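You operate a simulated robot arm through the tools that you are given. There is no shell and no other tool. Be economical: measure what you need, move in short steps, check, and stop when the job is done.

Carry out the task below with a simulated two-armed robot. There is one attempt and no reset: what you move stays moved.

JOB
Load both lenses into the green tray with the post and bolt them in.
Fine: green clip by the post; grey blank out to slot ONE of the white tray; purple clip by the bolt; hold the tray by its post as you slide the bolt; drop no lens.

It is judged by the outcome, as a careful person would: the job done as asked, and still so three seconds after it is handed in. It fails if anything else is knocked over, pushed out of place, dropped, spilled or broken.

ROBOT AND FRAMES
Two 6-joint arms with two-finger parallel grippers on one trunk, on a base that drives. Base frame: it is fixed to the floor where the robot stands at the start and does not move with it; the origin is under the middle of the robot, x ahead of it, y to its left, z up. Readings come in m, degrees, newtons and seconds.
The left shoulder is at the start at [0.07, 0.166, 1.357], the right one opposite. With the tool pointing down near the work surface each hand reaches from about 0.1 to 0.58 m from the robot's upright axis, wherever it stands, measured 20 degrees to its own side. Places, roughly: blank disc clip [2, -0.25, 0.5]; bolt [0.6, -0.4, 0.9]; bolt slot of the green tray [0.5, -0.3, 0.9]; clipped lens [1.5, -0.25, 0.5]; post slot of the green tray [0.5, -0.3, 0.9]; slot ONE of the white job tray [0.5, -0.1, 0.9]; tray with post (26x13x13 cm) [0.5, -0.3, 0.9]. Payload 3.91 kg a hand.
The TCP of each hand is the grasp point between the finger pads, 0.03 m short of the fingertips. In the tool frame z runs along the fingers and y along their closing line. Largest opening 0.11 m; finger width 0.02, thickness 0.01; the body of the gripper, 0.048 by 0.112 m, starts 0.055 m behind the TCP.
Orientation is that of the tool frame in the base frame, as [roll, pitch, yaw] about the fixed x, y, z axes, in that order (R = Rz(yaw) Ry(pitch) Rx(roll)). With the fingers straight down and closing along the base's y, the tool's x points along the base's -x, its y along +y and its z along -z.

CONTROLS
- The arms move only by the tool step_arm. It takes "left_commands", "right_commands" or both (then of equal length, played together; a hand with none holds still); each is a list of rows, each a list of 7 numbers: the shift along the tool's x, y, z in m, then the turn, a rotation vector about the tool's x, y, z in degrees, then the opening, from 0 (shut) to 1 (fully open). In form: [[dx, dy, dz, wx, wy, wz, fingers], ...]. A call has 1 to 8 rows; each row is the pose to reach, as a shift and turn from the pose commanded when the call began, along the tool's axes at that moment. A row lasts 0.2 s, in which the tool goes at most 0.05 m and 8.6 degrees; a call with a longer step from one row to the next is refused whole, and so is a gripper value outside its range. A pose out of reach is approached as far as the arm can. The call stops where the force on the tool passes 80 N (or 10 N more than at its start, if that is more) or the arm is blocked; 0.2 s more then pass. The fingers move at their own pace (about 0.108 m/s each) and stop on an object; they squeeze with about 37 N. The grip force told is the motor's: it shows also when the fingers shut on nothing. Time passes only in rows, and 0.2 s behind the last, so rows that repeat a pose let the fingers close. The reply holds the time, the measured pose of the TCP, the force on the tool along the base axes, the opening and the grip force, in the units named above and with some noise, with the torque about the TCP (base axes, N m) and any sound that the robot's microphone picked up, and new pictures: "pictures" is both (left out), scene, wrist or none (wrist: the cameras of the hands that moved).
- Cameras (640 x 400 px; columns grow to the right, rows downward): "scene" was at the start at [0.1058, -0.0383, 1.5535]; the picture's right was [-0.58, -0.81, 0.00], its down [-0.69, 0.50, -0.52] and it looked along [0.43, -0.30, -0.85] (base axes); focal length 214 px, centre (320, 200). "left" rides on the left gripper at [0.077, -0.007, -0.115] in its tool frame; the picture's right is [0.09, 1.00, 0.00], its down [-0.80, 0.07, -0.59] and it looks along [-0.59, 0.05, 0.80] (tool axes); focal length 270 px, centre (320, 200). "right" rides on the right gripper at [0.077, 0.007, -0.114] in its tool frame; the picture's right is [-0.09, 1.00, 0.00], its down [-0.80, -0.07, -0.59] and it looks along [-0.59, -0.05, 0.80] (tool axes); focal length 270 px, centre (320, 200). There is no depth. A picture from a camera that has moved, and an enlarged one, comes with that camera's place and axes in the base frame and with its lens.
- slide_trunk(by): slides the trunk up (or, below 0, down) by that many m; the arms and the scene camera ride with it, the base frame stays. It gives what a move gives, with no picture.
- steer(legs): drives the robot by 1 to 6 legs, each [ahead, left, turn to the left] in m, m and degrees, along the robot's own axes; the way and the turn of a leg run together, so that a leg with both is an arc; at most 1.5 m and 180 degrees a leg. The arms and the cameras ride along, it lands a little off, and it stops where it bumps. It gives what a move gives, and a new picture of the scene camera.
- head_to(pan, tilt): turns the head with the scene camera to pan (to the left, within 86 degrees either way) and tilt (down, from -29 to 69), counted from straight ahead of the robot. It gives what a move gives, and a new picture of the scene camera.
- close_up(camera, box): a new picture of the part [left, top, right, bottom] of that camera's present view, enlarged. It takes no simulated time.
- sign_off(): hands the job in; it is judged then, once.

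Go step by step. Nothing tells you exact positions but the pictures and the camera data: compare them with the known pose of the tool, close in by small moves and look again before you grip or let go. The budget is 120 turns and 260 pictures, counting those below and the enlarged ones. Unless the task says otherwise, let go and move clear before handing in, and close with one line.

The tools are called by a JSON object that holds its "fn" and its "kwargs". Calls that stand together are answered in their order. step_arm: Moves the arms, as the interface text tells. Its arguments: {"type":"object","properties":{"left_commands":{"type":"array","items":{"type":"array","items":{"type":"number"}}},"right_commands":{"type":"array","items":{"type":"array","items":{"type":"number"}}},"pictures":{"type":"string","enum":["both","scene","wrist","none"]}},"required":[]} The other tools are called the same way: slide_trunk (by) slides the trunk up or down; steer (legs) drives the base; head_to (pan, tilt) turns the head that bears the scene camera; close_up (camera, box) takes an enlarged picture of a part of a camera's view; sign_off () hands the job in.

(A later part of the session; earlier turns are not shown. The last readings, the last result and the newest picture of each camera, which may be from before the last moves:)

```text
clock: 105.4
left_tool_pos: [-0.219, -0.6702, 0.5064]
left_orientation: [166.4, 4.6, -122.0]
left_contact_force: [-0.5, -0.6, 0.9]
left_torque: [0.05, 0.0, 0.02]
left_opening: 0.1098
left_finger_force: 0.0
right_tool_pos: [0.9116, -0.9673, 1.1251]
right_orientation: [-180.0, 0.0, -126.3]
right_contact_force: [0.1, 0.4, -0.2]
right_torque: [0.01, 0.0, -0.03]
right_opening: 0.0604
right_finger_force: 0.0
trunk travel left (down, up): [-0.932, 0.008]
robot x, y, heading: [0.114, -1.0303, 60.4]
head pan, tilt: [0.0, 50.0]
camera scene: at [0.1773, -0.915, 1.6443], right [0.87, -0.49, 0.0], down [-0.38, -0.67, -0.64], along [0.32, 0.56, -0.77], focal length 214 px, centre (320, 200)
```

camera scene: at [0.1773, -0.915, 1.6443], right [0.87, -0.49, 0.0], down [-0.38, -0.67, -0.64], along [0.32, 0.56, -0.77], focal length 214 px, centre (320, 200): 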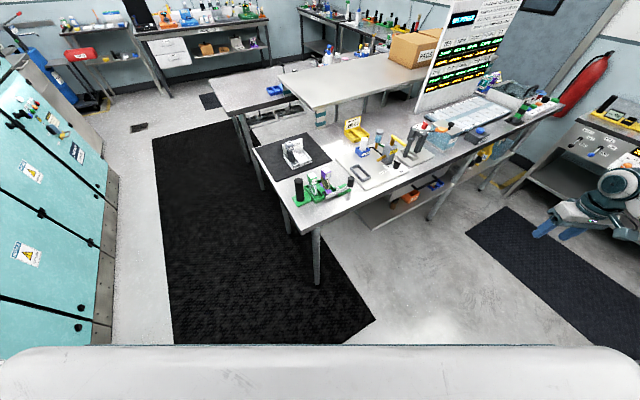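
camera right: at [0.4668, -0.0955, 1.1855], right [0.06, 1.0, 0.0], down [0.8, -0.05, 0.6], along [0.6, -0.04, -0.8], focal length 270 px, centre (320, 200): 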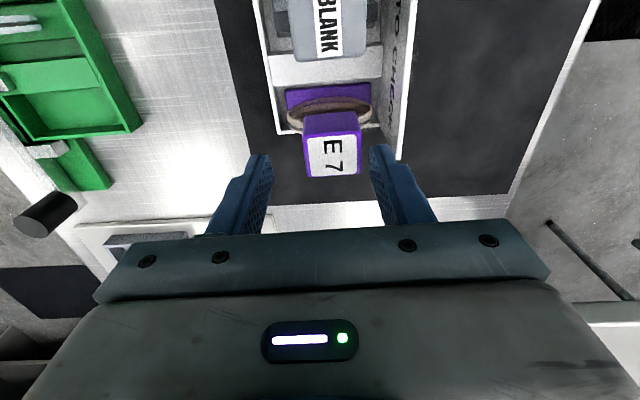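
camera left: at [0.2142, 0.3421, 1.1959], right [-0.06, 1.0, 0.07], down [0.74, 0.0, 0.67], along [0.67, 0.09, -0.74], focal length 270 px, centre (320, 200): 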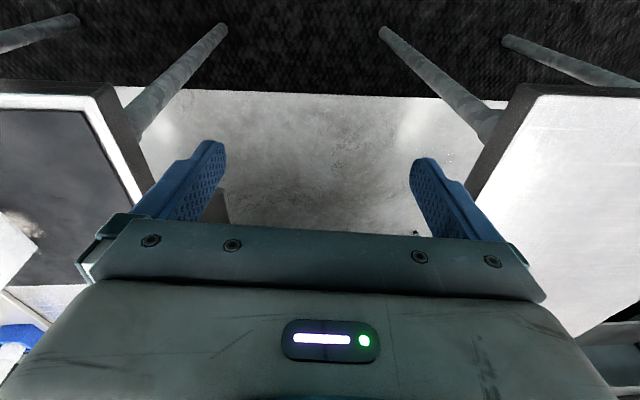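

I'm in open floor facing the bench. I'll straighten and raise the left hand here and test both hands' target poses before driving in.

{"fn": "step_arm", "kwargs": {"left_commands": [[-0.01, 0, -0.03, 4, 1.5, 0, 1], [-0.03, 0, -0.07, 9, 3, 0, 1], [-0.05, 0, -0.11, 13.6, 4.6, 0, 1], [-0.07, -0.01, -0.155, 13.6, 4.6, 0, 1], [-0.09, -0.02, -0.2, 13.6, 4.6, 0, 1], [-0.11, -0.03, -0.24, 13.6, 4.6, 0, 1], [-0.13, -0.04, -0.28, 13.6, 4.6, 0, 1], [-0.15, -0.05, -0.32, 13.6, 4.6, 0, 1]], "right_commands": [[0, 0, 0.02, 0, 0, 0, 1], [0, 0.04, 0.04, 0, 0, 0, 1], [-0.01, 0.08, 0.06, 0, 0, 0, 1], [-0.02, 0.12, 0.06, 0, 0, 0, 1], [-0.04, 0.16, 0.06, 0, 0, 0, 1], [-0.06, 0.2, 0.07, 0, 0, 0, 1], [-0.08, 0.24, 0.08, 0, 0, 0, 1], [-0.1, 0.28, 0.09, 0, 0, 0, 1]], "pictures": "none"}}

```text
refused: row 4 steps farther than a row can; nothing moved
```

{"fn": "step_arm", "kwargs": {"left_commands": [[-0.01, 0, -0.03, 4, 1.5, 0, 1], [-0.03, 0, -0.07, 9, 3, 0, 1], [-0.05, 0, -0.11, 13.6, 4.6, 0, 1], [-0.07, 0, -0.15, 13.6, 4.6, 0, 1], [-0.09, -0.01, -0.19, 13.6, 4.6, 0, 1], [-0.11, -0.02, -0.23, 13.6, 4.6, 0, 1], [-0.13, -0.03, -0.27, 13.6, 4.6, 0, 1], [-0.15, -0.04, -0.31, 13.6, 4.6, 0, 1]], "right_commands": [[0, 0, 0.02, 0, 0, 0, 1], [0, 0.04, 0.04, 0, 0, 0, 1], [-0.01, 0.08, 0.06, 0, 0, 0, 1], [-0.02, 0.12, 0.06, 0, 0, 0, 1], [-0.04, 0.16, 0.06, 0, 0, 0, 1], [-0.06, 0.2, 0.07, 0, 0, 0, 1], [-0.08, 0.24, 0.08, 0, 0, 0, 1], [-0.1, 0.28, 0.09, 0, 0, 0, 1]], "pictures": "none"}}

```text
clock: 107.2
left_tool_pos: [-0.0586, -0.6205, 0.8076]
left_orientation: [-180.0, -0.1, -121.5]
left_contact_force: [-0.5, -0.6, -0.1]
left_torque: [0.0, 0.01, 0.04]
left_opening: 0.1098
left_finger_force: 0.0
right_tool_pos: [0.7462, -0.7193, 1.0347]
right_orientation: [-179.9, -0.2, -126.2]
right_contact_force: [0.2, -0.2, -0.6]
right_torque: [0.0, -0.01, 0.01]
right_opening: 0.1098
right_finger_force: 0.1
trunk travel left (down, up): [-0.932, 0.008]
robot x, y, heading: [0.117, -1.0256, 60.4]
head pan, tilt: [0.0, 50.0]
```

{"fn": "step_arm", "kwargs": {"left_commands": [[-0.02, 0, -0.035, 0, 0, 0, 1], [-0.04, 0, -0.07, 0, 0, 0, 1], [-0.07, 0, -0.105, 0, 0, 0, 1], [-0.1, 0, -0.14, 0, 0, 0, 1], [-0.13, 0, -0.17, 0, 0, 0, 1], [-0.16, -0.02, -0.19, 0, 0, 0, 1], [-0.19, -0.05, -0.195, 0, 0, 0, 1], [-0.22, -0.08, -0.195, 0, 0, 0, 1]], "right_commands": [[0.005, 0.035, 0.005, 0, 0, 0, 1], [0.012, 0.07, 0.01, 0, 0, 0, 1], [0.018, 0.107, 0.015, 0, 0, 0, 1], [0.025, 0.143, 0.02, 0, 0, 0, 1], [0.032, 0.179, 0.025, 0, 0, 0, 1], [0.038, 0.215, 0.03, 0, 0, 0, 1], [0.045, 0.251, 0.035, 0, 0, 0, 1], [0.051, 0.287, 0.035, 0, 0, 0, 1]], "pictures": "scene"}}

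```text
clock: 109.2
left_tool_pos: [0.1244, -0.4747, 0.9816]
left_orientation: [-179.8, 0.2, -121.6]
left_contact_force: [0.5, -0.3, 0.0]
left_torque: [0.03, 0.0, -0.02]
left_opening: 0.1102
left_finger_force: 0.0
left hand out of reach, approached as far as the arm can: row 6, 7, 8
right_tool_pos: [0.5327, -0.6144, 0.9936]
right_orientation: [-174.8, 1.2, -128.0]
right_contact_force: [-0.4, -0.2, 0.0]
right_torque: [0.02, -0.01, -0.01]
right_opening: 0.11
right_finger_force: 0.1
right hand out of reach, approached as far as the arm can: row 2, 3, 4
trunk travel left (down, up): [-0.932, 0.008]
robot x, y, heading: [0.1142, -1.0315, 60.2]
head pan, tilt: [0.0, 50.0]
stopped in row 8 (right hand): the arm was blocked; the commanded pose is now the measured one
camera scene: at [0.1776, -0.9157, 1.6443], right [0.87, -0.49, 0.0], down [-0.38, -0.67, -0.64], along [0.32, 0.56, -0.77], focal length 214 px, centre (320, 200)
```

scene: 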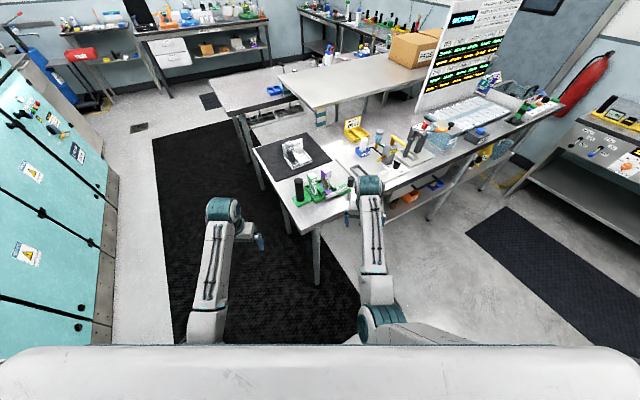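

The elbows meet the chest when the hands come too close together with tools vertical. So I'll tilt both hands inward, with the fingers closing along the bench's depth, which keeps the wrists apart. I'll rotate both tools here in the open.

{"fn": "step_arm", "kwargs": {"left_commands": [[0, 0.02, 0, 0, 0, 8, 1], [0, 0.04, 0, 0, 0, 16, 1], [0, 0.06, 0, 0, 0, 24, 1], [0, 0.06, 0, 0, 0, 32, 1], [0, 0.06, 0, 0, 0, 40, 1], [0, 0.06, 0, 0, 0, 48, 1], [0, 0.06, 0, 0, 0, 56, 1], [0, 0.06, 0, 0, 0, 64, 1]], "right_commands": [[0, -0.03, 0, -5, 1, -5, 1], [0, -0.06, 0, -5, 1, -13, 1], [0, -0.1, 0, -5, 1, -21, 1], [0, -0.1, 0, -5, 1, -29, 1], [0, -0.1, 0, -5, 1, -37, 1], [0, -0.1, 0, -5, 1, -45, 1], [0, -0.1, 0, -5, 1, -53, 1], [0, -0.1, 0, -5, 1, -61, 1]], "pictures": "none"}}

```text
clock: 111.0
left_tool_pos: [0.0727, -0.4426, 0.9818]
left_orientation: [179.9, 0.1, 174.3]
left_contact_force: [0.7, 0.7, 0.6]
left_torque: [0.02, 0.0, -0.03]
left_opening: 0.1102
left_finger_force: 0.0
right_tool_pos: [0.613, -0.6725, 0.9879]
right_orientation: [178.8, -2.2, -66.9]
right_contact_force: [-0.5, 0.4, -0.3]
right_torque: [0.01, 0.02, -0.02]
right_opening: 0.1101
right_finger_force: 0.0
right hand out of reach, approached as far as the arm can: row 3, 4, 5, 6, 7, 8
trunk travel left (down, up): [-0.932, 0.008]
robot x, y, heading: [0.1155, -1.0257, 60.6]
head pan, tilt: [0.0, 50.0]
```

{"fn": "step_arm", "kwargs": {"left_commands": [[0, 0, 0, 0, -8, 0, 1], [0, 0, 0, 0, -16, 0, 1], [0, 0, 0, 0, -24, 0, 1], [0, 0, 0, 0, -32, 0, 1]], "right_commands": [[0, 0, 0, 0, 0, -7, 1], [0, 0, 0, 0, 0, -14, 1], [0, 0, 0, 0, 0, -21, 1], [0, 0, 0, 0, 0, -21, 1]], "pictures": "none"}}

{"fn": "step_arm", "kwargs": {"right_commands": [[0, 0, 0, 0, -8, 0, 1], [0, 0, 0, 0, -16, 0, 1], [0, 0, 0, 0, -24, 0, 1], [0, 0, 0, 0, -32, 0, 1]], "pictures": "scene"}}

```text
clock: 112.0
left_tool_pos: [0.0718, -0.4425, 0.9818]
left_orientation: [179.8, 32.3, 174.3]
left_contact_force: [0.0, 0.1, 0.9]
left_torque: [-0.01, 0.0, 0.02]
left_opening: 0.1102
left_finger_force: 0.2
right_tool_pos: [0.6115, -0.6706, 0.9882]
right_orientation: [178.2, -1.7, -46.0]
right_contact_force: [-1.2, -0.2, -0.9]
right_torque: [0.0, -0.01, -0.03]
right_opening: 0.1101
right_finger_force: 0.1
trunk travel left (down, up): [-0.932, 0.008]
robot x, y, heading: [0.1134, -1.0278, 60.5]
head pan, tilt: [0.0, 50.0]
```

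```text
clock: 113.0
left_tool_pos: [0.0727, -0.4434, 0.9838]
left_orientation: [179.9, 32.0, 174.4]
left_contact_force: [0.1, -0.5, -0.2]
left_torque: [0.05, -0.02, 0.03]
left_opening: 0.11
left_finger_force: 0.0
right_tool_pos: [0.6138, -0.6712, 0.989]
right_orientation: [177.8, 30.5, -47.3]
right_contact_force: [0.6, -0.1, 0.0]
right_torque: [0.02, -0.03, 0.0]
right_opening: 0.1098
right_finger_force: 0.0
trunk travel left (down, up): [-0.932, 0.008]
robot x, y, heading: [0.1169, -1.0265, 60.8]
head pan, tilt: [0.0, 50.0]
camera scene: at [0.1791, -0.9164, 1.6443], right [0.87, -0.49, 0.0], down [-0.38, -0.67, -0.64], along [0.32, 0.56, -0.77], focal length 214 px, centre (320, 200)
```

scene: 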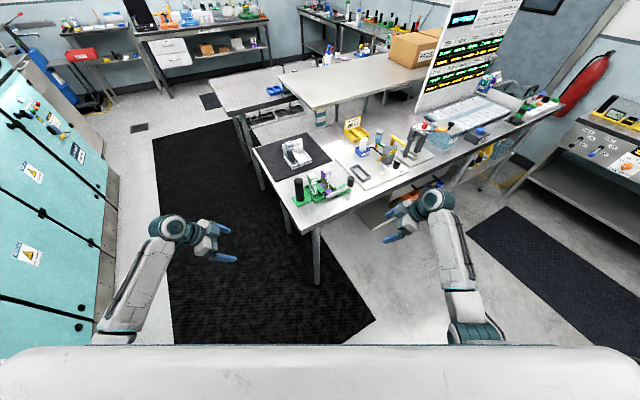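

Both hands are tilted inward as planned. I'll test bringing them together to the separation I need, still short of the bench.

{"fn": "step_arm", "kwargs": {"left_commands": [[-0.031, -0.016, 0.0195, 0, 0, 0, 1], [-0.062, -0.032, 0.039, 0, 0, 0, 1], [-0.093, -0.048, 0.0585, 0, 0, 0, 1], [-0.125, -0.064, 0.078, 0, 0, 0, 1], [-0.156, -0.08, 0.0973, 0, 0, 0, 1]], "right_commands": [[-0.023, 0.009, 0.0135, 0, 0, 0, 1], [-0.046, 0.0175, 0.027, 0, 0, 0, 1], [-0.069, 0.026, 0.04, 0, 0, 0, 1], [-0.092, 0.035, 0.054, 0, 0, 0, 1], [-0.1143, 0.0436, 0.0674, 0, 0, 0, 1]], "pictures": "scene"}}

```text
clock: 114.2
left_tool_pos: [0.2504, -0.5406, 0.9828]
left_orientation: [179.8, 32.0, 174.3]
left_contact_force: [0.1, 0.6, 1.2]
left_torque: [0.01, -0.01, -0.04]
left_opening: 0.1101
left_finger_force: 0.1
right_tool_pos: [0.4912, -0.6055, 0.991]
right_orientation: [177.8, 30.4, -47.3]
right_contact_force: [-0.2, 0.1, -0.1]
right_torque: [0.01, 0.02, -0.01]
right_opening: 0.1099
right_finger_force: 0.1
trunk travel left (down, up): [-0.932, 0.008]
robot x, y, heading: [0.1152, -1.028, 60.5]
head pan, tilt: [0.0, 50.0]
camera scene: at [0.1793, -0.9163, 1.6443], right [0.87, -0.49, 0.0], down [-0.38, -0.67, -0.64], along [0.32, 0.56, -0.77], focal length 214 px, centre (320, 200)
```

scene: 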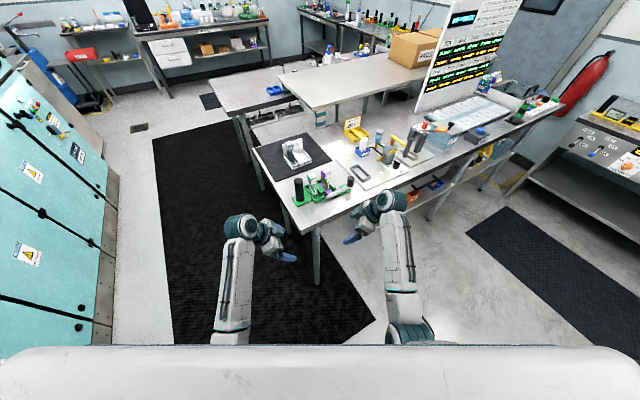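

The relative pose of the two hands already nearly matches post to knob. I'll spread them outward as a margin, then drive in about 0.245 m.

{"fn": "step_arm", "kwargs": {"left_commands": [[0.028, -0.003, -0.0175, 0, 0, 0, 1], [0.056, -0.0065, -0.035, 0, 0, 0, 1], [0.0844, -0.0098, -0.0527, 0, 0, 0, 1]], "right_commands": [[0.029, 0, -0.017, 0, 0, 0, 1], [0.059, 0, -0.035, 0, 0, 0, 1], [0.0884, 0, -0.052, 0, 0, 0, 1]], "pictures": "none"}}

{"fn": "steer", "kwargs": {"legs": [[0.2, -0.042, 0]]}}

```text
clock: 115.0
left_tool_pos: [0.1493, -0.5386, 0.9817]
left_orientation: [179.8, 32.3, 174.3]
left_contact_force: [-0.2, -0.2, 0.1]
left_torque: [0.02, -0.03, -0.02]
left_opening: 0.11
left_finger_force: 0.1
right_tool_pos: [0.561, -0.6787, 0.9882]
right_orientation: [177.8, 30.3, -47.3]
right_contact_force: [-0.2, -0.3, 1.2]
right_torque: [0.0, 0.01, 0.0]
right_opening: 0.1101
right_finger_force: 0.1
trunk travel left (down, up): [-0.932, 0.008]
robot x, y, heading: [0.1129, -1.0255, 60.3]
head pan, tilt: [0.0, 50.0]
```

```text
clock: 116.6
left_tool_pos: [0.2839, -0.3847, 0.9828]
left_orientation: [179.8, 32.2, 174.5]
left_contact_force: [0.1, 1.4, 0.4]
left_torque: [0.02, -0.04, 0.01]
left_opening: 0.1103
left_finger_force: 0.0
right_tool_pos: [0.6922, -0.5236, 0.9891]
right_orientation: [177.8, 30.3, -47.1]
right_contact_force: [0.0, 0.0, 0.2]
right_torque: [0.02, -0.01, 0.02]
right_opening: 0.1101
right_finger_force: 0.2
trunk travel left (down, up): [-0.932, 0.008]
robot x, y, heading: [0.2516, -0.871, 60.2]
head pan, tilt: [0.0, 50.0]
camera scene: at [0.3099, -0.7621, 1.6446], right [0.87, -0.49, 0.0], down [-0.38, -0.67, -0.64], along [0.32, 0.56, -0.76], focal length 214 px, centre (320, 200)
```

scene: 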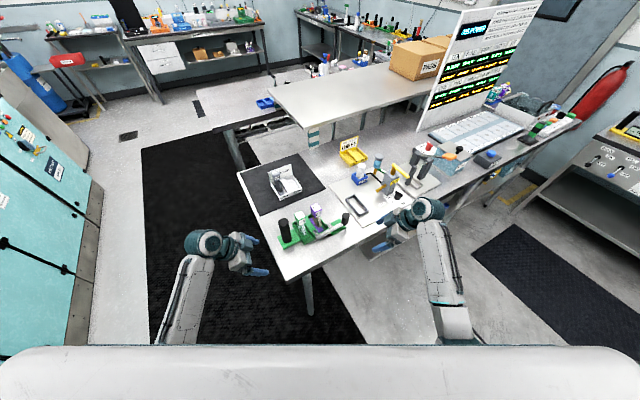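

{"fn": "steer", "kwargs": {"legs": [[0.042, 0, 0]]}}

{"fn": "close_up", "kwargs": {"camera": "scene", "box": [230, 160, 430, 285]}}

{"fn": "close_up", "kwargs": {"camera": "scene", "box": [270, 190, 370, 260]}}

```text
clock: 117.5
left_tool_pos: [0.3012, -0.3512, 0.9853]
left_orientation: [179.5, 32.4, 174.2]
left_contact_force: [0.1, -0.7, -0.2]
left_torque: [0.04, -0.04, -0.01]
left_opening: 0.1098
left_finger_force: 0.1
right_tool_pos: [0.7121, -0.4924, 0.9925]
right_orientation: [178.0, 30.4, -47.0]
right_contact_force: [-0.7, -1.1, 0.6]
right_torque: [0.01, -0.05, -0.02]
right_opening: 0.1101
right_finger_force: 0.0
trunk travel left (down, up): [-0.932, 0.008]
robot x, y, heading: [0.2696, -0.8353, 60.5]
head pan, tilt: [0.0, 50.0]
camera scene: at [0.328, -0.7322, 1.6452], right [0.87, -0.49, 0.0], down [-0.37, -0.66, -0.65], along [0.32, 0.56, -0.76], focal length 214 px, centre (320, 200)
```

scene: 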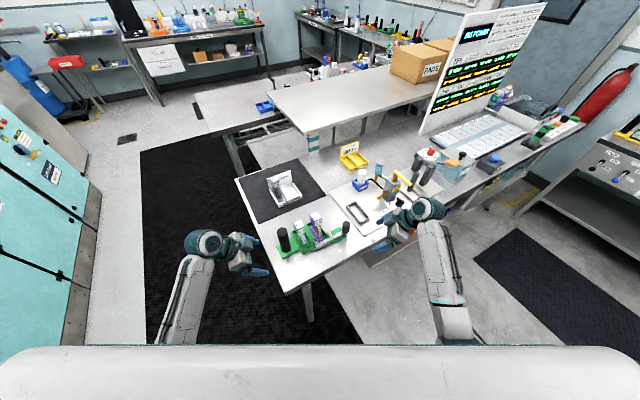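

```text
3.20 times, centred on (330, 222) of scene
camera zoom: at [0.328, -0.7322, 1.6452], right [0.87, -0.49, 0.0], down [-0.37, -0.66, -0.65], along [0.32, 0.56, -0.76], focal length 686 px, centre (288, 128)
```

zoom: 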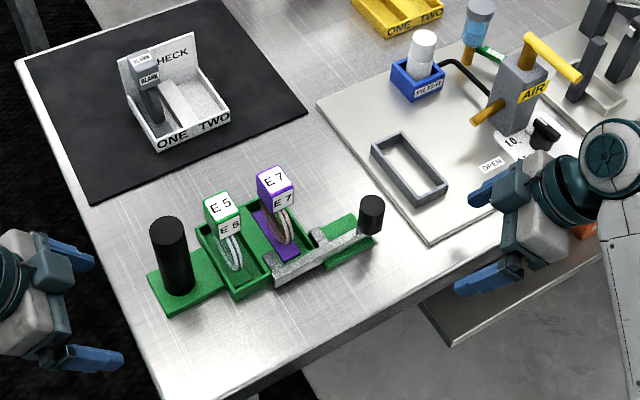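

```text
5.71 times, centred on (320, 225) of scene
camera zoom: at [0.328, -0.7322, 1.6452], right [0.87, -0.49, 0.0], down [-0.37, -0.66, -0.65], along [0.32, 0.56, -0.76], focal length 1226 px, centre (320, 57)
```

zoom: 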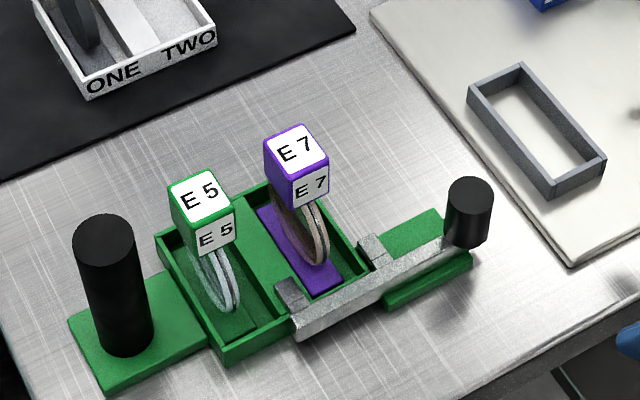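

A superb view: the bolt bar with its two claws and knob will slide towards the post. The post is at about [0.408, −0.343] and the knob at [0.634, −0.393]. I'll bring the left hand partway to the post and check its camera.

{"fn": "step_arm", "kwargs": {"left_commands": [[-0.027, 0.007, 0.012, 0, 0, 0, 1], [-0.0542, 0.0138, 0.0244, 0, 0, 0, 1], [-0.0542, 0.0138, 0.0244, 0, 0, 0, 1]], "pictures": "wrist"}}

{"fn": "close_up", "kwargs": {"camera": "scene", "box": [230, 200, 350, 280]}}

```text
clock: 118.3
left_tool_pos: [0.3622, -0.3372, 0.9896]
left_orientation: [-180.0, 32.1, 174.5]
left_contact_force: [0.4, 0.3, 0.5]
left_torque: [-0.04, 0.01, 0.04]
left_opening: 0.1099
left_finger_force: 0.0
right_tool_pos: [0.7142, -0.4853, 0.9873]
right_orientation: [177.7, 30.2, -47.2]
right_contact_force: [-0.1, -0.7, 0.6]
right_torque: [0.01, 0.0, -0.01]
right_opening: 0.1099
right_finger_force: 0.1
trunk travel left (down, up): [-0.932, 0.008]
robot x, y, heading: [0.2693, -0.8337, 60.5]
head pan, tilt: [0.0, 50.0]
camera left: at [0.2353, -0.3316, 1.0448], right [0.02, 1.0, -0.05], down [0.37, 0.04, 0.93], along [0.93, -0.04, -0.37], focal length 270 px, centre (320, 200)
```

left: 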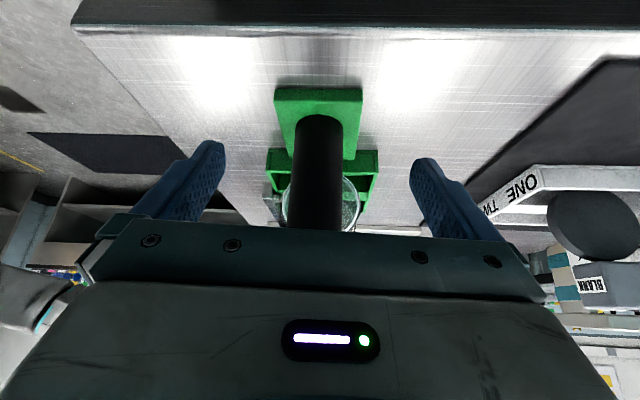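

```text
5.00 times, centred on (290, 240) of scene
camera zoom: at [0.3314, -0.7222, 1.6442], right [0.87, -0.49, 0.0], down [-0.38, -0.67, -0.64], along [0.32, 0.56, -0.77], focal length 1072 px, centre (470, 0)
```

zoom: 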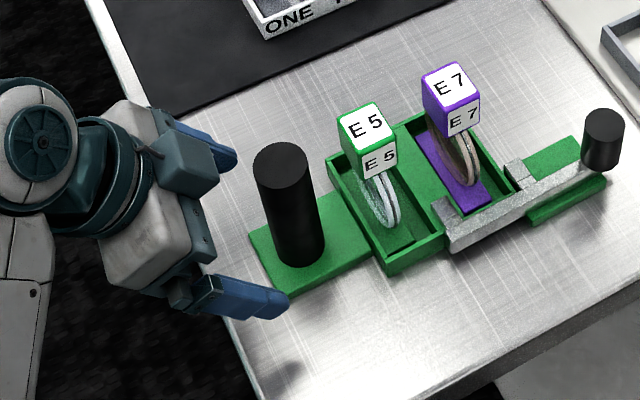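

The post is centred between the left fingers. I'll advance 48 mm and partially close to check the centring.

{"fn": "step_arm", "kwargs": {"left_commands": [[-0.021, 0.0002, 0.0117, 0, 0, 0, 1], [-0.0422, 0.0004, 0.0234, 0, 0, 0, 1], [-0.0422, 0.0004, 0.0234, 0, 0, 0, 0.7], [-0.0422, 0.0004, 0.0234, 0, 0, 0, 0.48], [-0.0422, 0.0004, 0.0234, 0, 0, 0, 0.48]], "pictures": "wrist"}}

{"fn": "close_up", "kwargs": {"camera": "scene", "box": [240, 200, 340, 270]}}

{"fn": "close_up", "kwargs": {"camera": "left", "box": [220, 80, 420, 240]}}

```text
clock: 119.5
left_tool_pos: [0.4112, -0.3423, 0.9909]
left_orientation: [179.9, 32.1, 174.5]
left_contact_force: [-0.1, 0.5, 0.1]
left_torque: [0.01, -0.01, 0.0]
left_opening: 0.0527
left_finger_force: 0.0
right_tool_pos: [0.7152, -0.4872, 0.9881]
right_orientation: [177.6, 30.3, -47.2]
right_contact_force: [-0.8, 0.9, -0.3]
right_torque: [-0.02, -0.03, 0.0]
right_opening: 0.1099
right_finger_force: 0.1
trunk travel left (down, up): [-0.932, 0.008]
robot x, y, heading: [0.2724, -0.835, 60.8]
head pan, tilt: [0.0, 50.0]
camera left: at [0.2855, -0.3377, 1.047], right [0.02, 1.0, -0.04], down [0.37, 0.03, 0.93], along [0.93, -0.04, -0.37], focal length 270 px, centre (320, 200)
```

left: 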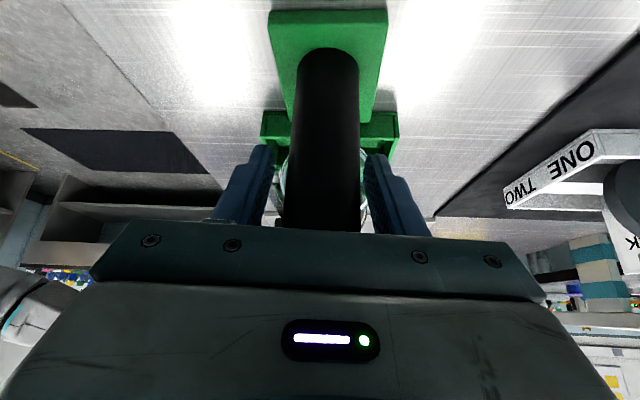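

```text
5.71 times, centred on (290, 235) of scene
camera zoom: at [0.3337, -0.7235, 1.6442], right [0.87, -0.49, 0.0], down [-0.38, -0.67, -0.64], along [0.32, 0.56, -0.77], focal length 1226 px, centre (491, 0)
```

zoom: 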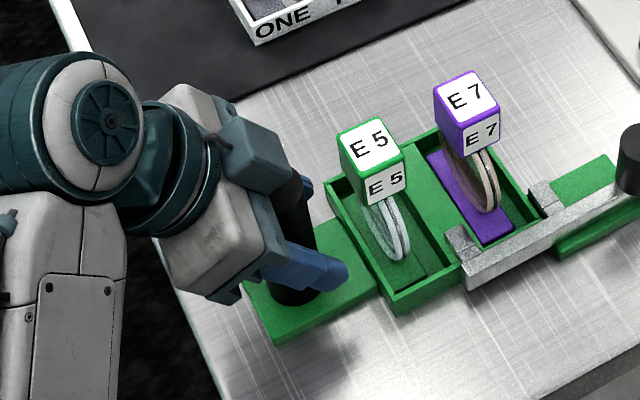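

```text
2.50 times, centred on (320, 160) of left
camera zoom: at [0.2855, -0.3377, 1.047], right [0.02, 1.0, -0.04], down [0.37, 0.03, 0.93], along [0.93, -0.04, -0.37], focal length 676 px, centre (320, 300)
```

zoom: 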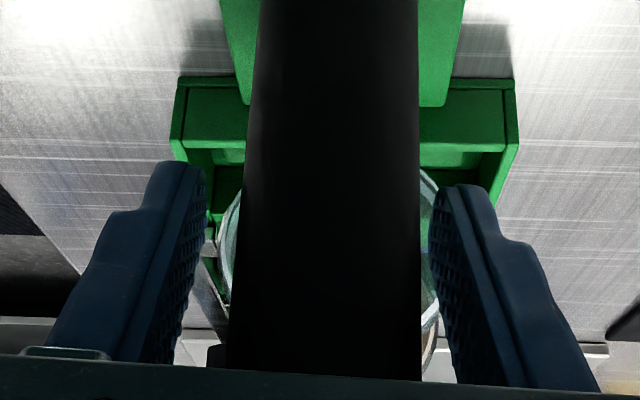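

The post is 2 mm to the right of the finger centre. I'll correct and close.

{"fn": "step_arm", "kwargs": {"left_commands": [[0, 0.0021, 0, 0, 0, 0, 0.48], [0, 0.0021, 0, 0, 0, 0, 0.4], [0, 0.0021, 0, 0, 0, 0, 0.2], [0, 0.0021, 0, 0, 0, 0, 0.2]], "pictures": "none"}}

{"fn": "close_up", "kwargs": {"camera": "scene", "box": [250, 190, 400, 270]}}

{"fn": "close_up", "kwargs": {"camera": "right", "box": [0, 0, 640, 400]}}

```text
clock: 120.5
left_tool_pos: [0.4114, -0.3413, 0.9909]
left_orientation: [179.9, 32.1, 174.5]
left_contact_force: [1.5, -0.4, 0.3]
left_torque: [-0.25, -0.07, 0.1]
left_opening: 0.0347
left_finger_force: 37.2
right_tool_pos: [0.7149, -0.4863, 0.9877]
right_orientation: [177.6, 30.2, -47.3]
right_contact_force: [0.1, -0.2, -0.4]
right_torque: [-0.02, 0.02, -0.01]
right_opening: 0.11
right_finger_force: 0.0
trunk travel left (down, up): [-0.932, 0.008]
robot x, y, heading: [0.2701, -0.8363, 60.3]
head pan, tilt: [0.0, 50.0]
```

```text
4.27 times, centred on (325, 230) of scene
camera zoom: at [0.333, -0.7235, 1.6443], right [0.87, -0.49, 0.0], down [-0.38, -0.67, -0.64], along [0.32, 0.56, -0.77], focal length 915 px, centre (299, 72)
```

zoom: 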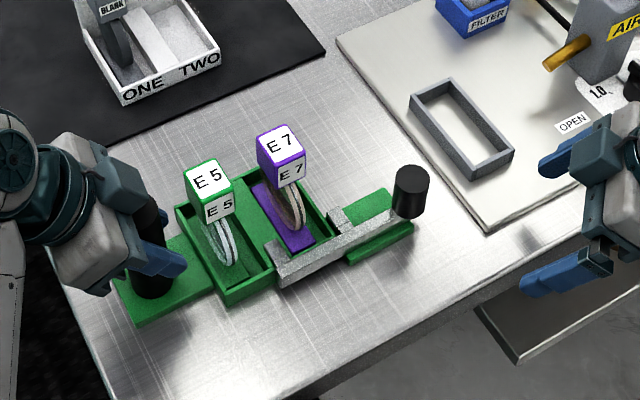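

```text
1.00 times, centred on (320, 200) of right (not enlarged: the box is as wide or as high as the picture)
camera zoom: at [0.7988, -0.578, 1.0486], right [-0.77, -0.64, 0.08], down [-0.2, 0.35, 0.91], along [-0.61, 0.69, -0.4], focal length 270 px, centre (320, 200)
```

zoom: 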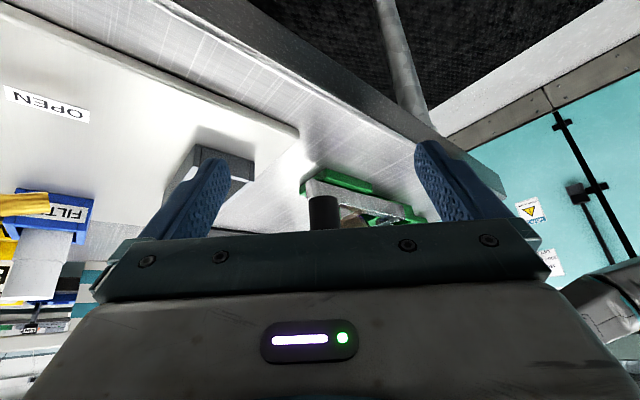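

The post is held at 37 N and the tray hasn't moved. Now the right hand goes towards the knob, three quarters of the way first.

{"fn": "step_arm", "kwargs": {"right_commands": [[-0.025, 0, 0.0175, 0, 0, 0, 0.6], [-0.05, -0.001, 0.035, 0, 0, 0, 0.6], [-0.072, -0.001, 0.051, 0, 0, 0, 0.6], [-0.072, -0.001, 0.051, 0, 0, 0, 0.6]], "pictures": "wrist"}}

{"fn": "close_up", "kwargs": {"camera": "scene", "box": [310, 190, 410, 260]}}

```text
clock: 121.5
left_tool_pos: [0.411, -0.3416, 0.992]
left_orientation: [179.7, 32.1, 174.5]
left_contact_force: [0.6, -0.2, 0.7]
left_torque: [-0.27, -0.22, 0.14]
left_opening: 0.0348
left_finger_force: 37.5
right_tool_pos: [0.6542, -0.4231, 0.9812]
right_orientation: [177.7, 30.3, -47.1]
right_contact_force: [-0.5, -0.1, -0.9]
right_torque: [0.02, 0.01, -0.02]
right_opening: 0.0661
right_finger_force: 0.0
trunk travel left (down, up): [-0.932, 0.008]
robot x, y, heading: [0.2682, -0.8337, 60.3]
head pan, tilt: [0.0, 50.0]
camera right: at [0.7377, -0.5149, 1.0407], right [-0.77, -0.64, 0.08], down [-0.2, 0.35, 0.91], along [-0.61, 0.69, -0.4], focal length 270 px, centre (320, 200)
```

right: 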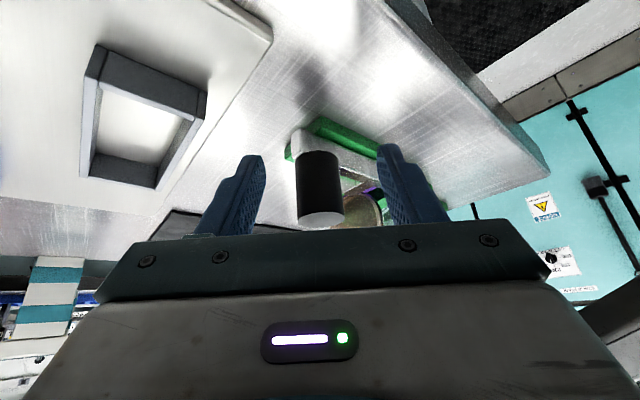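

```text
5.71 times, centred on (360, 225) of scene
camera zoom: at [0.3326, -0.7237, 1.6443], right [0.87, -0.49, 0.0], down [-0.38, -0.67, -0.64], along [0.32, 0.56, -0.77], focal length 1226 px, centre (91, 57)
```

zoom: 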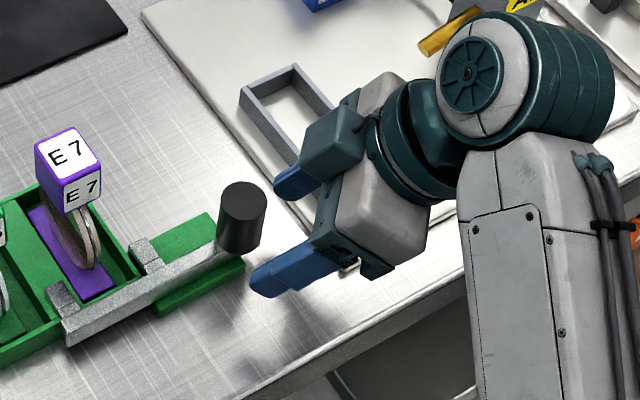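

The knob is centred between the right fingers. I'll advance the rest and grip.

{"fn": "step_arm", "kwargs": {"right_commands": [[-0.0125, -0.001, 0.009, 0, 0, 0, 0.6], [-0.0248, -0.001, 0.018, 0, 0, 0, 0.6], [-0.0248, -0.001, 0.018, 0, 0, 0, 0.35], [-0.0248, -0.001, 0.018, 0, 0, 0, 0.1], [-0.0248, -0.001, 0.018, 0, 0, 0, 0.1], [-0.0248, -0.001, 0.018, 0, 0, 0, 0.1]], "pictures": "none"}}

{"fn": "close_up", "kwargs": {"camera": "scene", "box": [250, 190, 400, 270]}}

{"fn": "close_up", "kwargs": {"camera": "right", "box": [220, 90, 420, 250]}}

```text
clock: 122.9
left_tool_pos: [0.4104, -0.341, 0.9922]
left_orientation: [179.9, 32.1, 174.5]
left_contact_force: [0.2, 1.4, 1.5]
left_torque: [-0.74, 0.53, 0.45]
left_opening: 0.0349
left_finger_force: 36.9
right_tool_pos: [0.6331, -0.4016, 0.9771]
right_orientation: [177.7, 30.3, -47.1]
right_contact_force: [-1.2, -0.9, 0.2]
right_torque: [0.55, -1.16, 0.17]
right_opening: 0.0296
right_finger_force: 37.2
trunk travel left (down, up): [-0.932, 0.008]
robot x, y, heading: [0.2702, -0.837, 60.2]
head pan, tilt: [0.0, 50.0]
```

```text
4.27 times, centred on (325, 230) of scene
camera zoom: at [0.3327, -0.7233, 1.6443], right [0.87, -0.49, 0.0], down [-0.38, -0.67, -0.64], along [0.32, 0.56, -0.77], focal length 915 px, centre (299, 72)
```

zoom: 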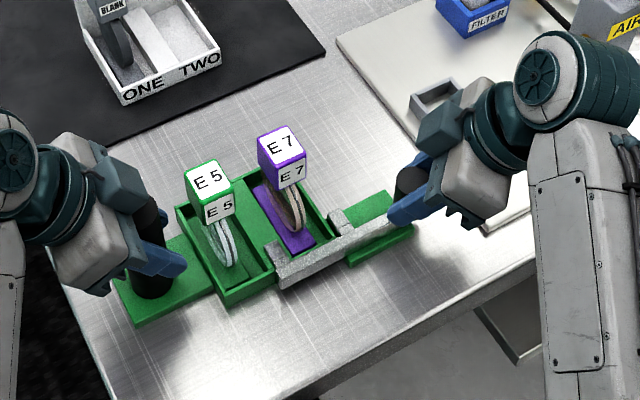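

```text
2.50 times, centred on (320, 170) of right
camera zoom: at [0.7176, -0.4926, 1.0375], right [-0.77, -0.64, 0.08], down [-0.2, 0.35, 0.91], along [-0.61, 0.69, -0.4], focal length 676 px, centre (320, 275)
```

zoom: 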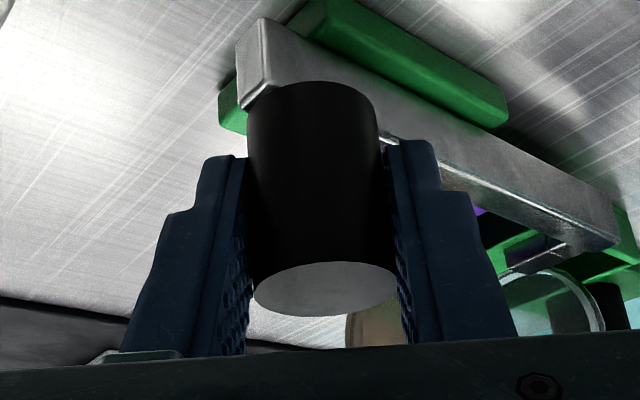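

The knob is gripped. I'll slide it 15 mm along the tray towards the post while the left hand holds.

{"fn": "step_arm", "kwargs": {"right_commands": [[-0.0029, 0.0037, 0.0017, 0, 0, 0, 0.1], [-0.0057, 0.0075, 0.0034, 0, 0, 0, 0.1], [-0.0086, 0.0112, 0.0051, 0, 0, 0, 0.1]], "pictures": "none"}}

{"fn": "close_up", "kwargs": {"camera": "scene", "box": [270, 190, 370, 260]}}

```text
clock: 123.7
left_tool_pos: [0.4105, -0.34, 0.9915]
left_orientation: [179.9, 32.2, 174.6]
left_contact_force: [-2.4, 2.2, 5.1]
left_torque: [-0.35, 0.76, 0.25]
left_opening: 0.035
left_finger_force: 37.1
right_tool_pos: [0.6181, -0.4008, 0.9765]
right_orientation: [177.6, 30.2, -47.2]
right_contact_force: [0.8, -1.3, -3.1]
right_torque: [0.19, -1.69, 0.07]
right_opening: 0.0292
right_finger_force: 37.0
trunk travel left (down, up): [-0.932, 0.008]
robot x, y, heading: [0.272, -0.8331, 60.7]
head pan, tilt: [0.0, 50.0]
```

```text
5.71 times, centred on (320, 225) of scene
camera zoom: at [0.3324, -0.723, 1.6442], right [0.87, -0.49, 0.0], down [-0.38, -0.67, -0.64], along [0.32, 0.56, -0.77], focal length 1226 px, centre (320, 57)
```

zoom: 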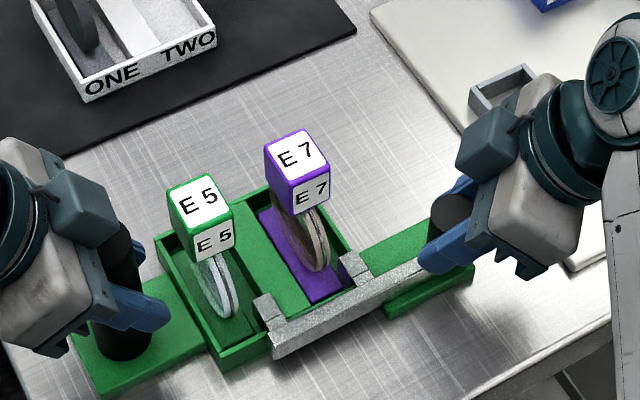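

It slides freely. I'll continue 8 mm more.

{"fn": "step_arm", "kwargs": {"right_commands": [[-0.0023, 0.003, 0.0014, 0, 0, 0, 0.1], [-0.0046, 0.006, 0.0027, 0, 0, 0, 0.1], [-0.0046, 0.006, 0.0027, 0, 0, 0, 0.1]], "pictures": "none"}}

{"fn": "close_up", "kwargs": {"camera": "scene", "box": [290, 200, 350, 260]}}

```text
clock: 124.5
left_tool_pos: [0.411, -0.3416, 0.9912]
left_orientation: [179.9, 32.2, 174.5]
left_contact_force: [-1.1, 3.6, 4.5]
left_torque: [-0.64, 0.22, 0.53]
left_opening: 0.0347
left_finger_force: 37.5
right_tool_pos: [0.6106, -0.4018, 0.977]
right_orientation: [177.6, 30.3, -47.2]
right_contact_force: [0.7, -3.7, -4.0]
right_torque: [0.29, -1.28, 0.19]
right_opening: 0.0293
right_finger_force: 37.2
trunk travel left (down, up): [-0.932, 0.008]
robot x, y, heading: [0.2751, -0.8343, 60.6]
head pan, tilt: [0.0, 50.0]
```

```text
6.67 times, centred on (320, 230) of scene
camera zoom: at [0.3327, -0.7231, 1.6442], right [0.87, -0.49, 0.0], down [-0.38, -0.67, -0.64], along [0.32, 0.56, -0.77], focal length 1430 px, centre (320, 0)
```

zoom: 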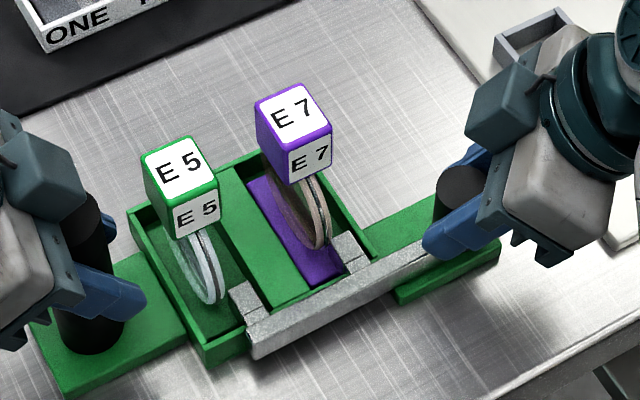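

Both claws are now over the bases. I'll continue in 2–3 mm steps, watching for a stop.

{"fn": "step_arm", "kwargs": {"right_commands": [[-0.0009, 0.0011, 0.0005, 0, 0, 0, 0.1], [-0.0017, 0.0022, 0.001, 0, 0, 0, 0.1], [-0.0017, 0.0022, 0.001, 0, 0, 0, 0.1]], "pictures": "none"}}

{"fn": "close_up", "kwargs": {"camera": "scene", "box": [300, 210, 345, 255]}}

```text
clock: 125.3
left_tool_pos: [0.4112, -0.3401, 0.9924]
left_orientation: [179.9, 32.2, 174.5]
left_contact_force: [-1.0, 4.2, 7.2]
left_torque: [-0.79, -0.3, 0.53]
left_opening: 0.0346
left_finger_force: 36.5
right_tool_pos: [0.6075, -0.4004, 0.9768]
right_orientation: [177.6, 30.3, -47.3]
right_contact_force: [-0.6, -3.7, -8.1]
right_torque: [0.38, -1.26, 0.21]
right_opening: 0.0296
right_finger_force: 37.1
trunk travel left (down, up): [-0.932, 0.008]
robot x, y, heading: [0.2664, -0.8368, 60.6]
head pan, tilt: [0.0, 50.0]
```

```text
8.89 times, centred on (322, 232) of scene
camera zoom: at [0.3328, -0.7229, 1.6442], right [0.87, -0.49, 0.0], down [-0.38, -0.67, -0.64], along [0.32, 0.56, -0.77], focal length 1906 px, centre (298, -89)
```

zoom: 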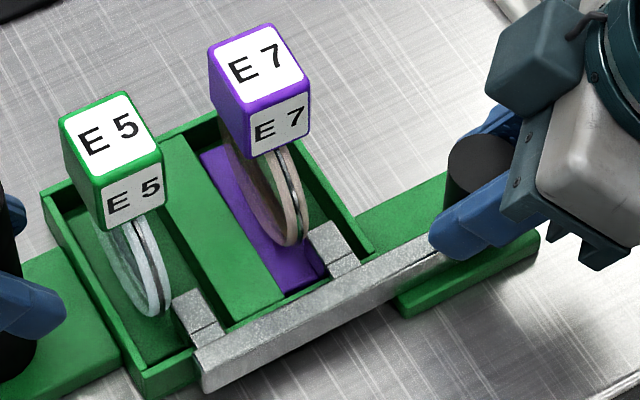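

Claw tips are nearly at the lenses. I'll go on in 2 mm steps and check the force along the slide.

{"fn": "step_arm", "kwargs": {"right_commands": [[-0.0006, 0.0008, 0.0003, 0, 0, 0, 0.1], [-0.0012, 0.0015, 0.0007, 0, 0, 0, 0.1], [-0.0012, 0.0015, 0.0007, 0, 0, 0, 0.1]], "pictures": "none"}}

{"fn": "close_up", "kwargs": {"camera": "scene", "box": [300, 210, 345, 255]}}

```text
clock: 126.1
left_tool_pos: [0.4117, -0.3396, 0.9924]
left_orientation: [179.7, 32.1, 174.5]
left_contact_force: [-2.7, 6.9, 10.2]
left_torque: [-0.78, -0.4, 0.55]
left_opening: 0.0347
left_finger_force: 37.0
right_tool_pos: [0.6055, -0.401, 0.9775]
right_orientation: [177.6, 30.3, -47.2]
right_contact_force: [3.0, -4.2, -8.4]
right_torque: [0.39, -1.33, 0.17]
right_opening: 0.0295
right_finger_force: 37.3
trunk travel left (down, up): [-0.932, 0.008]
robot x, y, heading: [0.2738, -0.8367, 60.6]
head pan, tilt: [0.0, 50.0]
```

```text
8.89 times, centred on (322, 232) of scene
camera zoom: at [0.3329, -0.7229, 1.6442], right [0.87, -0.49, 0.0], down [-0.38, -0.67, -0.64], along [0.32, 0.56, -0.77], focal length 1906 px, centre (298, -89)
```

zoom: 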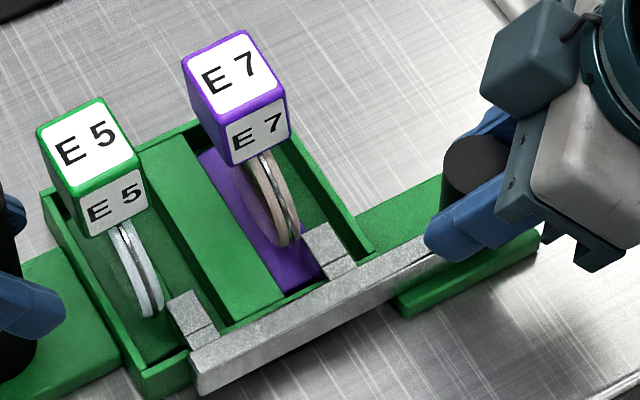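

The clips have begun to lean, so the claws are now touching the lenses. I'll back off 3 mm to let them settle upright.

{"fn": "step_arm", "kwargs": {"right_commands": [[0.0009, -0.0011, -0.0005, 0, 0, 0, 0.1], [0.0017, -0.0022, -0.001, 0, 0, 0, 0.1], [0.0017, -0.0022, -0.001, 0, 0, 0, 0.1]], "pictures": "none"}}

{"fn": "close_up", "kwargs": {"camera": "scene", "box": [300, 210, 345, 255]}}

```text
clock: 126.9
left_tool_pos: [0.4119, -0.341, 0.9922]
left_orientation: [179.9, 32.3, 174.4]
left_contact_force: [0.8, 9.2, 8.1]
left_torque: [-0.95, -0.53, 0.66]
left_opening: 0.0347
left_finger_force: 37.3
right_tool_pos: [0.6077, -0.4006, 0.9783]
right_orientation: [177.7, 30.4, -47.2]
right_contact_force: [-1.8, -6.6, -2.6]
right_torque: [1.07, -0.22, 0.48]
right_opening: 0.029
right_finger_force: 37.2
trunk travel left (down, up): [-0.932, 0.008]
robot x, y, heading: [0.2668, -0.8383, 60.6]
head pan, tilt: [0.0, 50.0]
```

```text
8.89 times, centred on (322, 232) of scene
camera zoom: at [0.3329, -0.7231, 1.6443], right [0.87, -0.49, 0.0], down [-0.38, -0.67, -0.64], along [0.32, 0.56, -0.77], focal length 1906 px, centre (298, -89)
```

zoom: 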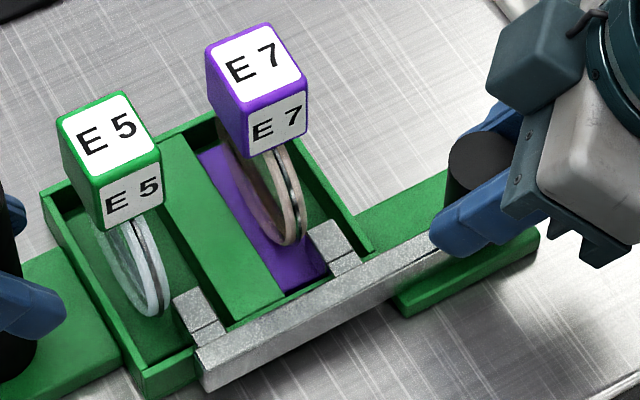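

They are upright again, with both claws over the bases. I'll inspect the bolt from the right camera and in a wider close-up to judge how complete the travel is.

{"fn": "close_up", "kwargs": {"camera": "right", "box": [280, 80, 460, 230]}}

{"fn": "close_up", "kwargs": {"camera": "scene", "box": [308, 222, 336, 250]}}

{"fn": "close_up", "kwargs": {"camera": "left", "box": [240, 80, 400, 240]}}

```text
2.67 times, centred on (370, 155) of right
camera zoom: at [0.6925, -0.4922, 1.0386], right [-0.77, -0.64, 0.08], down [-0.2, 0.35, 0.92], along [-0.61, 0.69, -0.4], focal length 721 px, centre (187, 320)
```

zoom: 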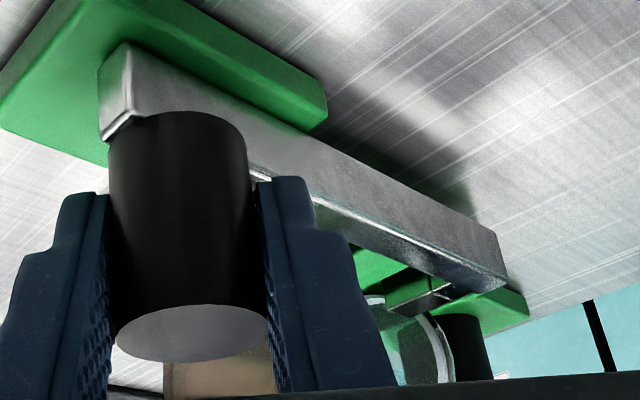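

```text
14.29 times, centred on (322, 236) of scene
camera zoom: at [0.3329, -0.7231, 1.6443], right [0.87, -0.49, 0.0], down [-0.38, -0.67, -0.64], along [0.32, 0.56, -0.77], focal length 3064 px, centre (291, -314)
```

zoom: 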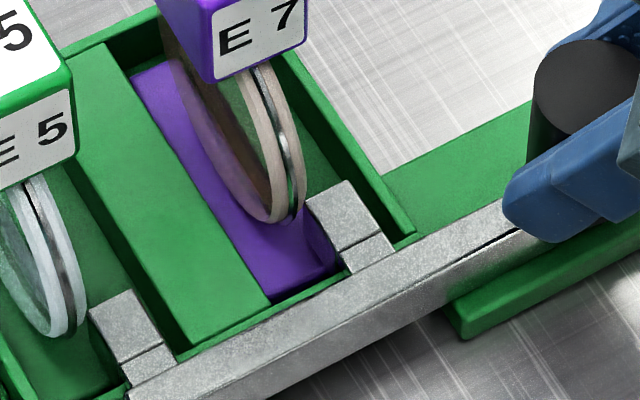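

```text
2.50 times, centred on (320, 160) of left
camera zoom: at [0.2855, -0.335, 1.0471], right [0.02, 1.0, -0.04], down [0.37, 0.03, 0.93], along [0.93, -0.04, -0.37], focal length 676 px, centre (320, 300)
```

zoom: 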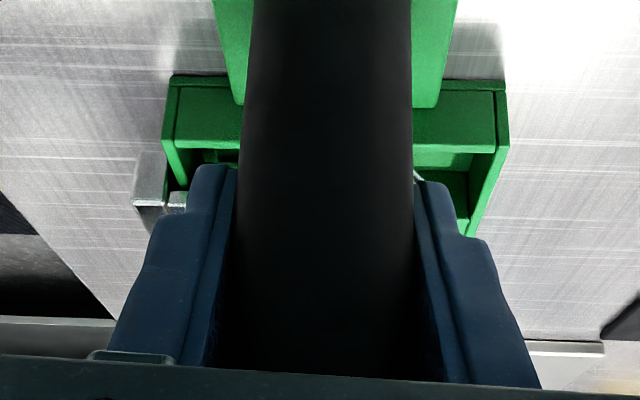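

The claws overlap each base by about 4–8 mm and there is no hard stop yet. There is 3–4 mm of play left in the slots. I'll press gently 4 mm further to seat the clips against their near walls, watching the forces, then ease back so they stand upright.

{"fn": "step_arm", "kwargs": {"right_commands": [[-0.0009, 0.0011, 0.0005, 0, 0, 0, 0.1], [-0.0014, 0.0018, 0.0008, 0, 0, 0, 0.1], [-0.0019, 0.0025, 0.0011, 0, 0, 0, 0.1], [-0.0023, 0.003, 0.0014, 0, 0, 0, 0.1]], "pictures": "none"}}

{"fn": "close_up", "kwargs": {"camera": "scene", "box": [300, 210, 345, 255]}}

```text
clock: 127.9
left_tool_pos: [0.4113, -0.3409, 0.9921]
left_orientation: [179.9, 32.1, 174.4]
left_contact_force: [-1.6, 4.4, 9.3]
left_torque: [-0.53, 0.4, -0.09]
left_opening: 0.0349
left_finger_force: 36.9
right_tool_pos: [0.6052, -0.4006, 0.9774]
right_orientation: [177.8, 30.2, -47.2]
right_contact_force: [4.1, -0.6, -1.0]
right_torque: [0.72, -0.94, 0.14]
right_opening: 0.0294
right_finger_force: 37.0
trunk travel left (down, up): [-0.932, 0.008]
robot x, y, heading: [0.2679, -0.835, 60.4]
head pan, tilt: [0.0, 50.0]
```

```text
8.89 times, centred on (322, 232) of scene
camera zoom: at [0.3329, -0.7236, 1.6443], right [0.87, -0.49, 0.0], down [-0.38, -0.67, -0.64], along [0.32, 0.56, -0.77], focal length 1906 px, centre (298, -89)
```

zoom: 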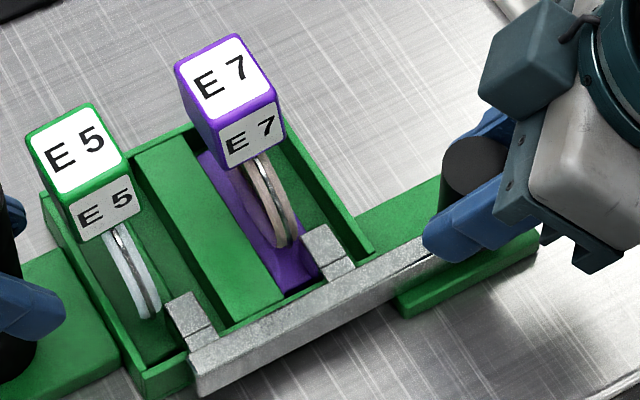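

The lenses only lean instead of sliding. My placing them about 3 mm right of centre makes the claw tips catch the lens edges, where they should pass beside them. I'll slide the bolt back open and re-centre the clips a few mm to the left.

{"fn": "step_arm", "kwargs": {"right_commands": [[0.0012, -0.0015, -0.0007, 0, 0, 0, 0.1], [0.0029, -0.0037, -0.0017, 0, 0, 0, 0.1], [0.006, -0.0075, -0.0035, 0, 0, 0, 0.1], [0.009, -0.0114, -0.0053, 0, 0, 0, 0.1], [0.0123, -0.0155, -0.0072, 0, 0, 0, 0.1], [0.0164, -0.0206, -0.0096, 0, 0, 0, 0.1], [0.0164, -0.0206, -0.0096, 0, 0, 0, 0.1]], "pictures": "none"}}

{"fn": "close_up", "kwargs": {"camera": "scene", "box": [300, 210, 345, 255]}}

```text
clock: 129.5
left_tool_pos: [0.412, -0.3411, 0.9908]
left_orientation: [179.9, 32.1, 174.3]
left_contact_force: [2.8, 4.7, 1.2]
left_torque: [-0.73, -0.12, 0.53]
left_opening: 0.0347
left_finger_force: 36.6
right_tool_pos: [0.6353, -0.4007, 0.9778]
right_orientation: [177.6, 30.3, -47.1]
right_contact_force: [0.2, -5.6, 0.8]
right_torque: [1.28, -0.07, 0.38]
right_opening: 0.0294
right_finger_force: 37.6
trunk travel left (down, up): [-0.932, 0.008]
robot x, y, heading: [0.2694, -0.8343, 60.5]
head pan, tilt: [0.0, 50.0]
```

```text
8.89 times, centred on (322, 232) of scene
camera zoom: at [0.3332, -0.7239, 1.6443], right [0.87, -0.49, 0.0], down [-0.38, -0.67, -0.64], along [0.32, 0.56, -0.77], focal length 1906 px, centre (298, -89)
```

zoom: 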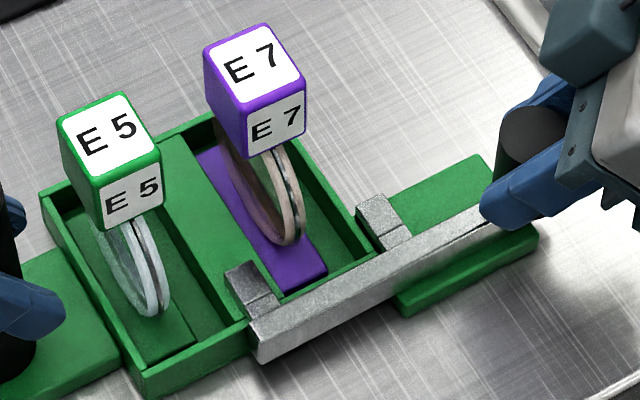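

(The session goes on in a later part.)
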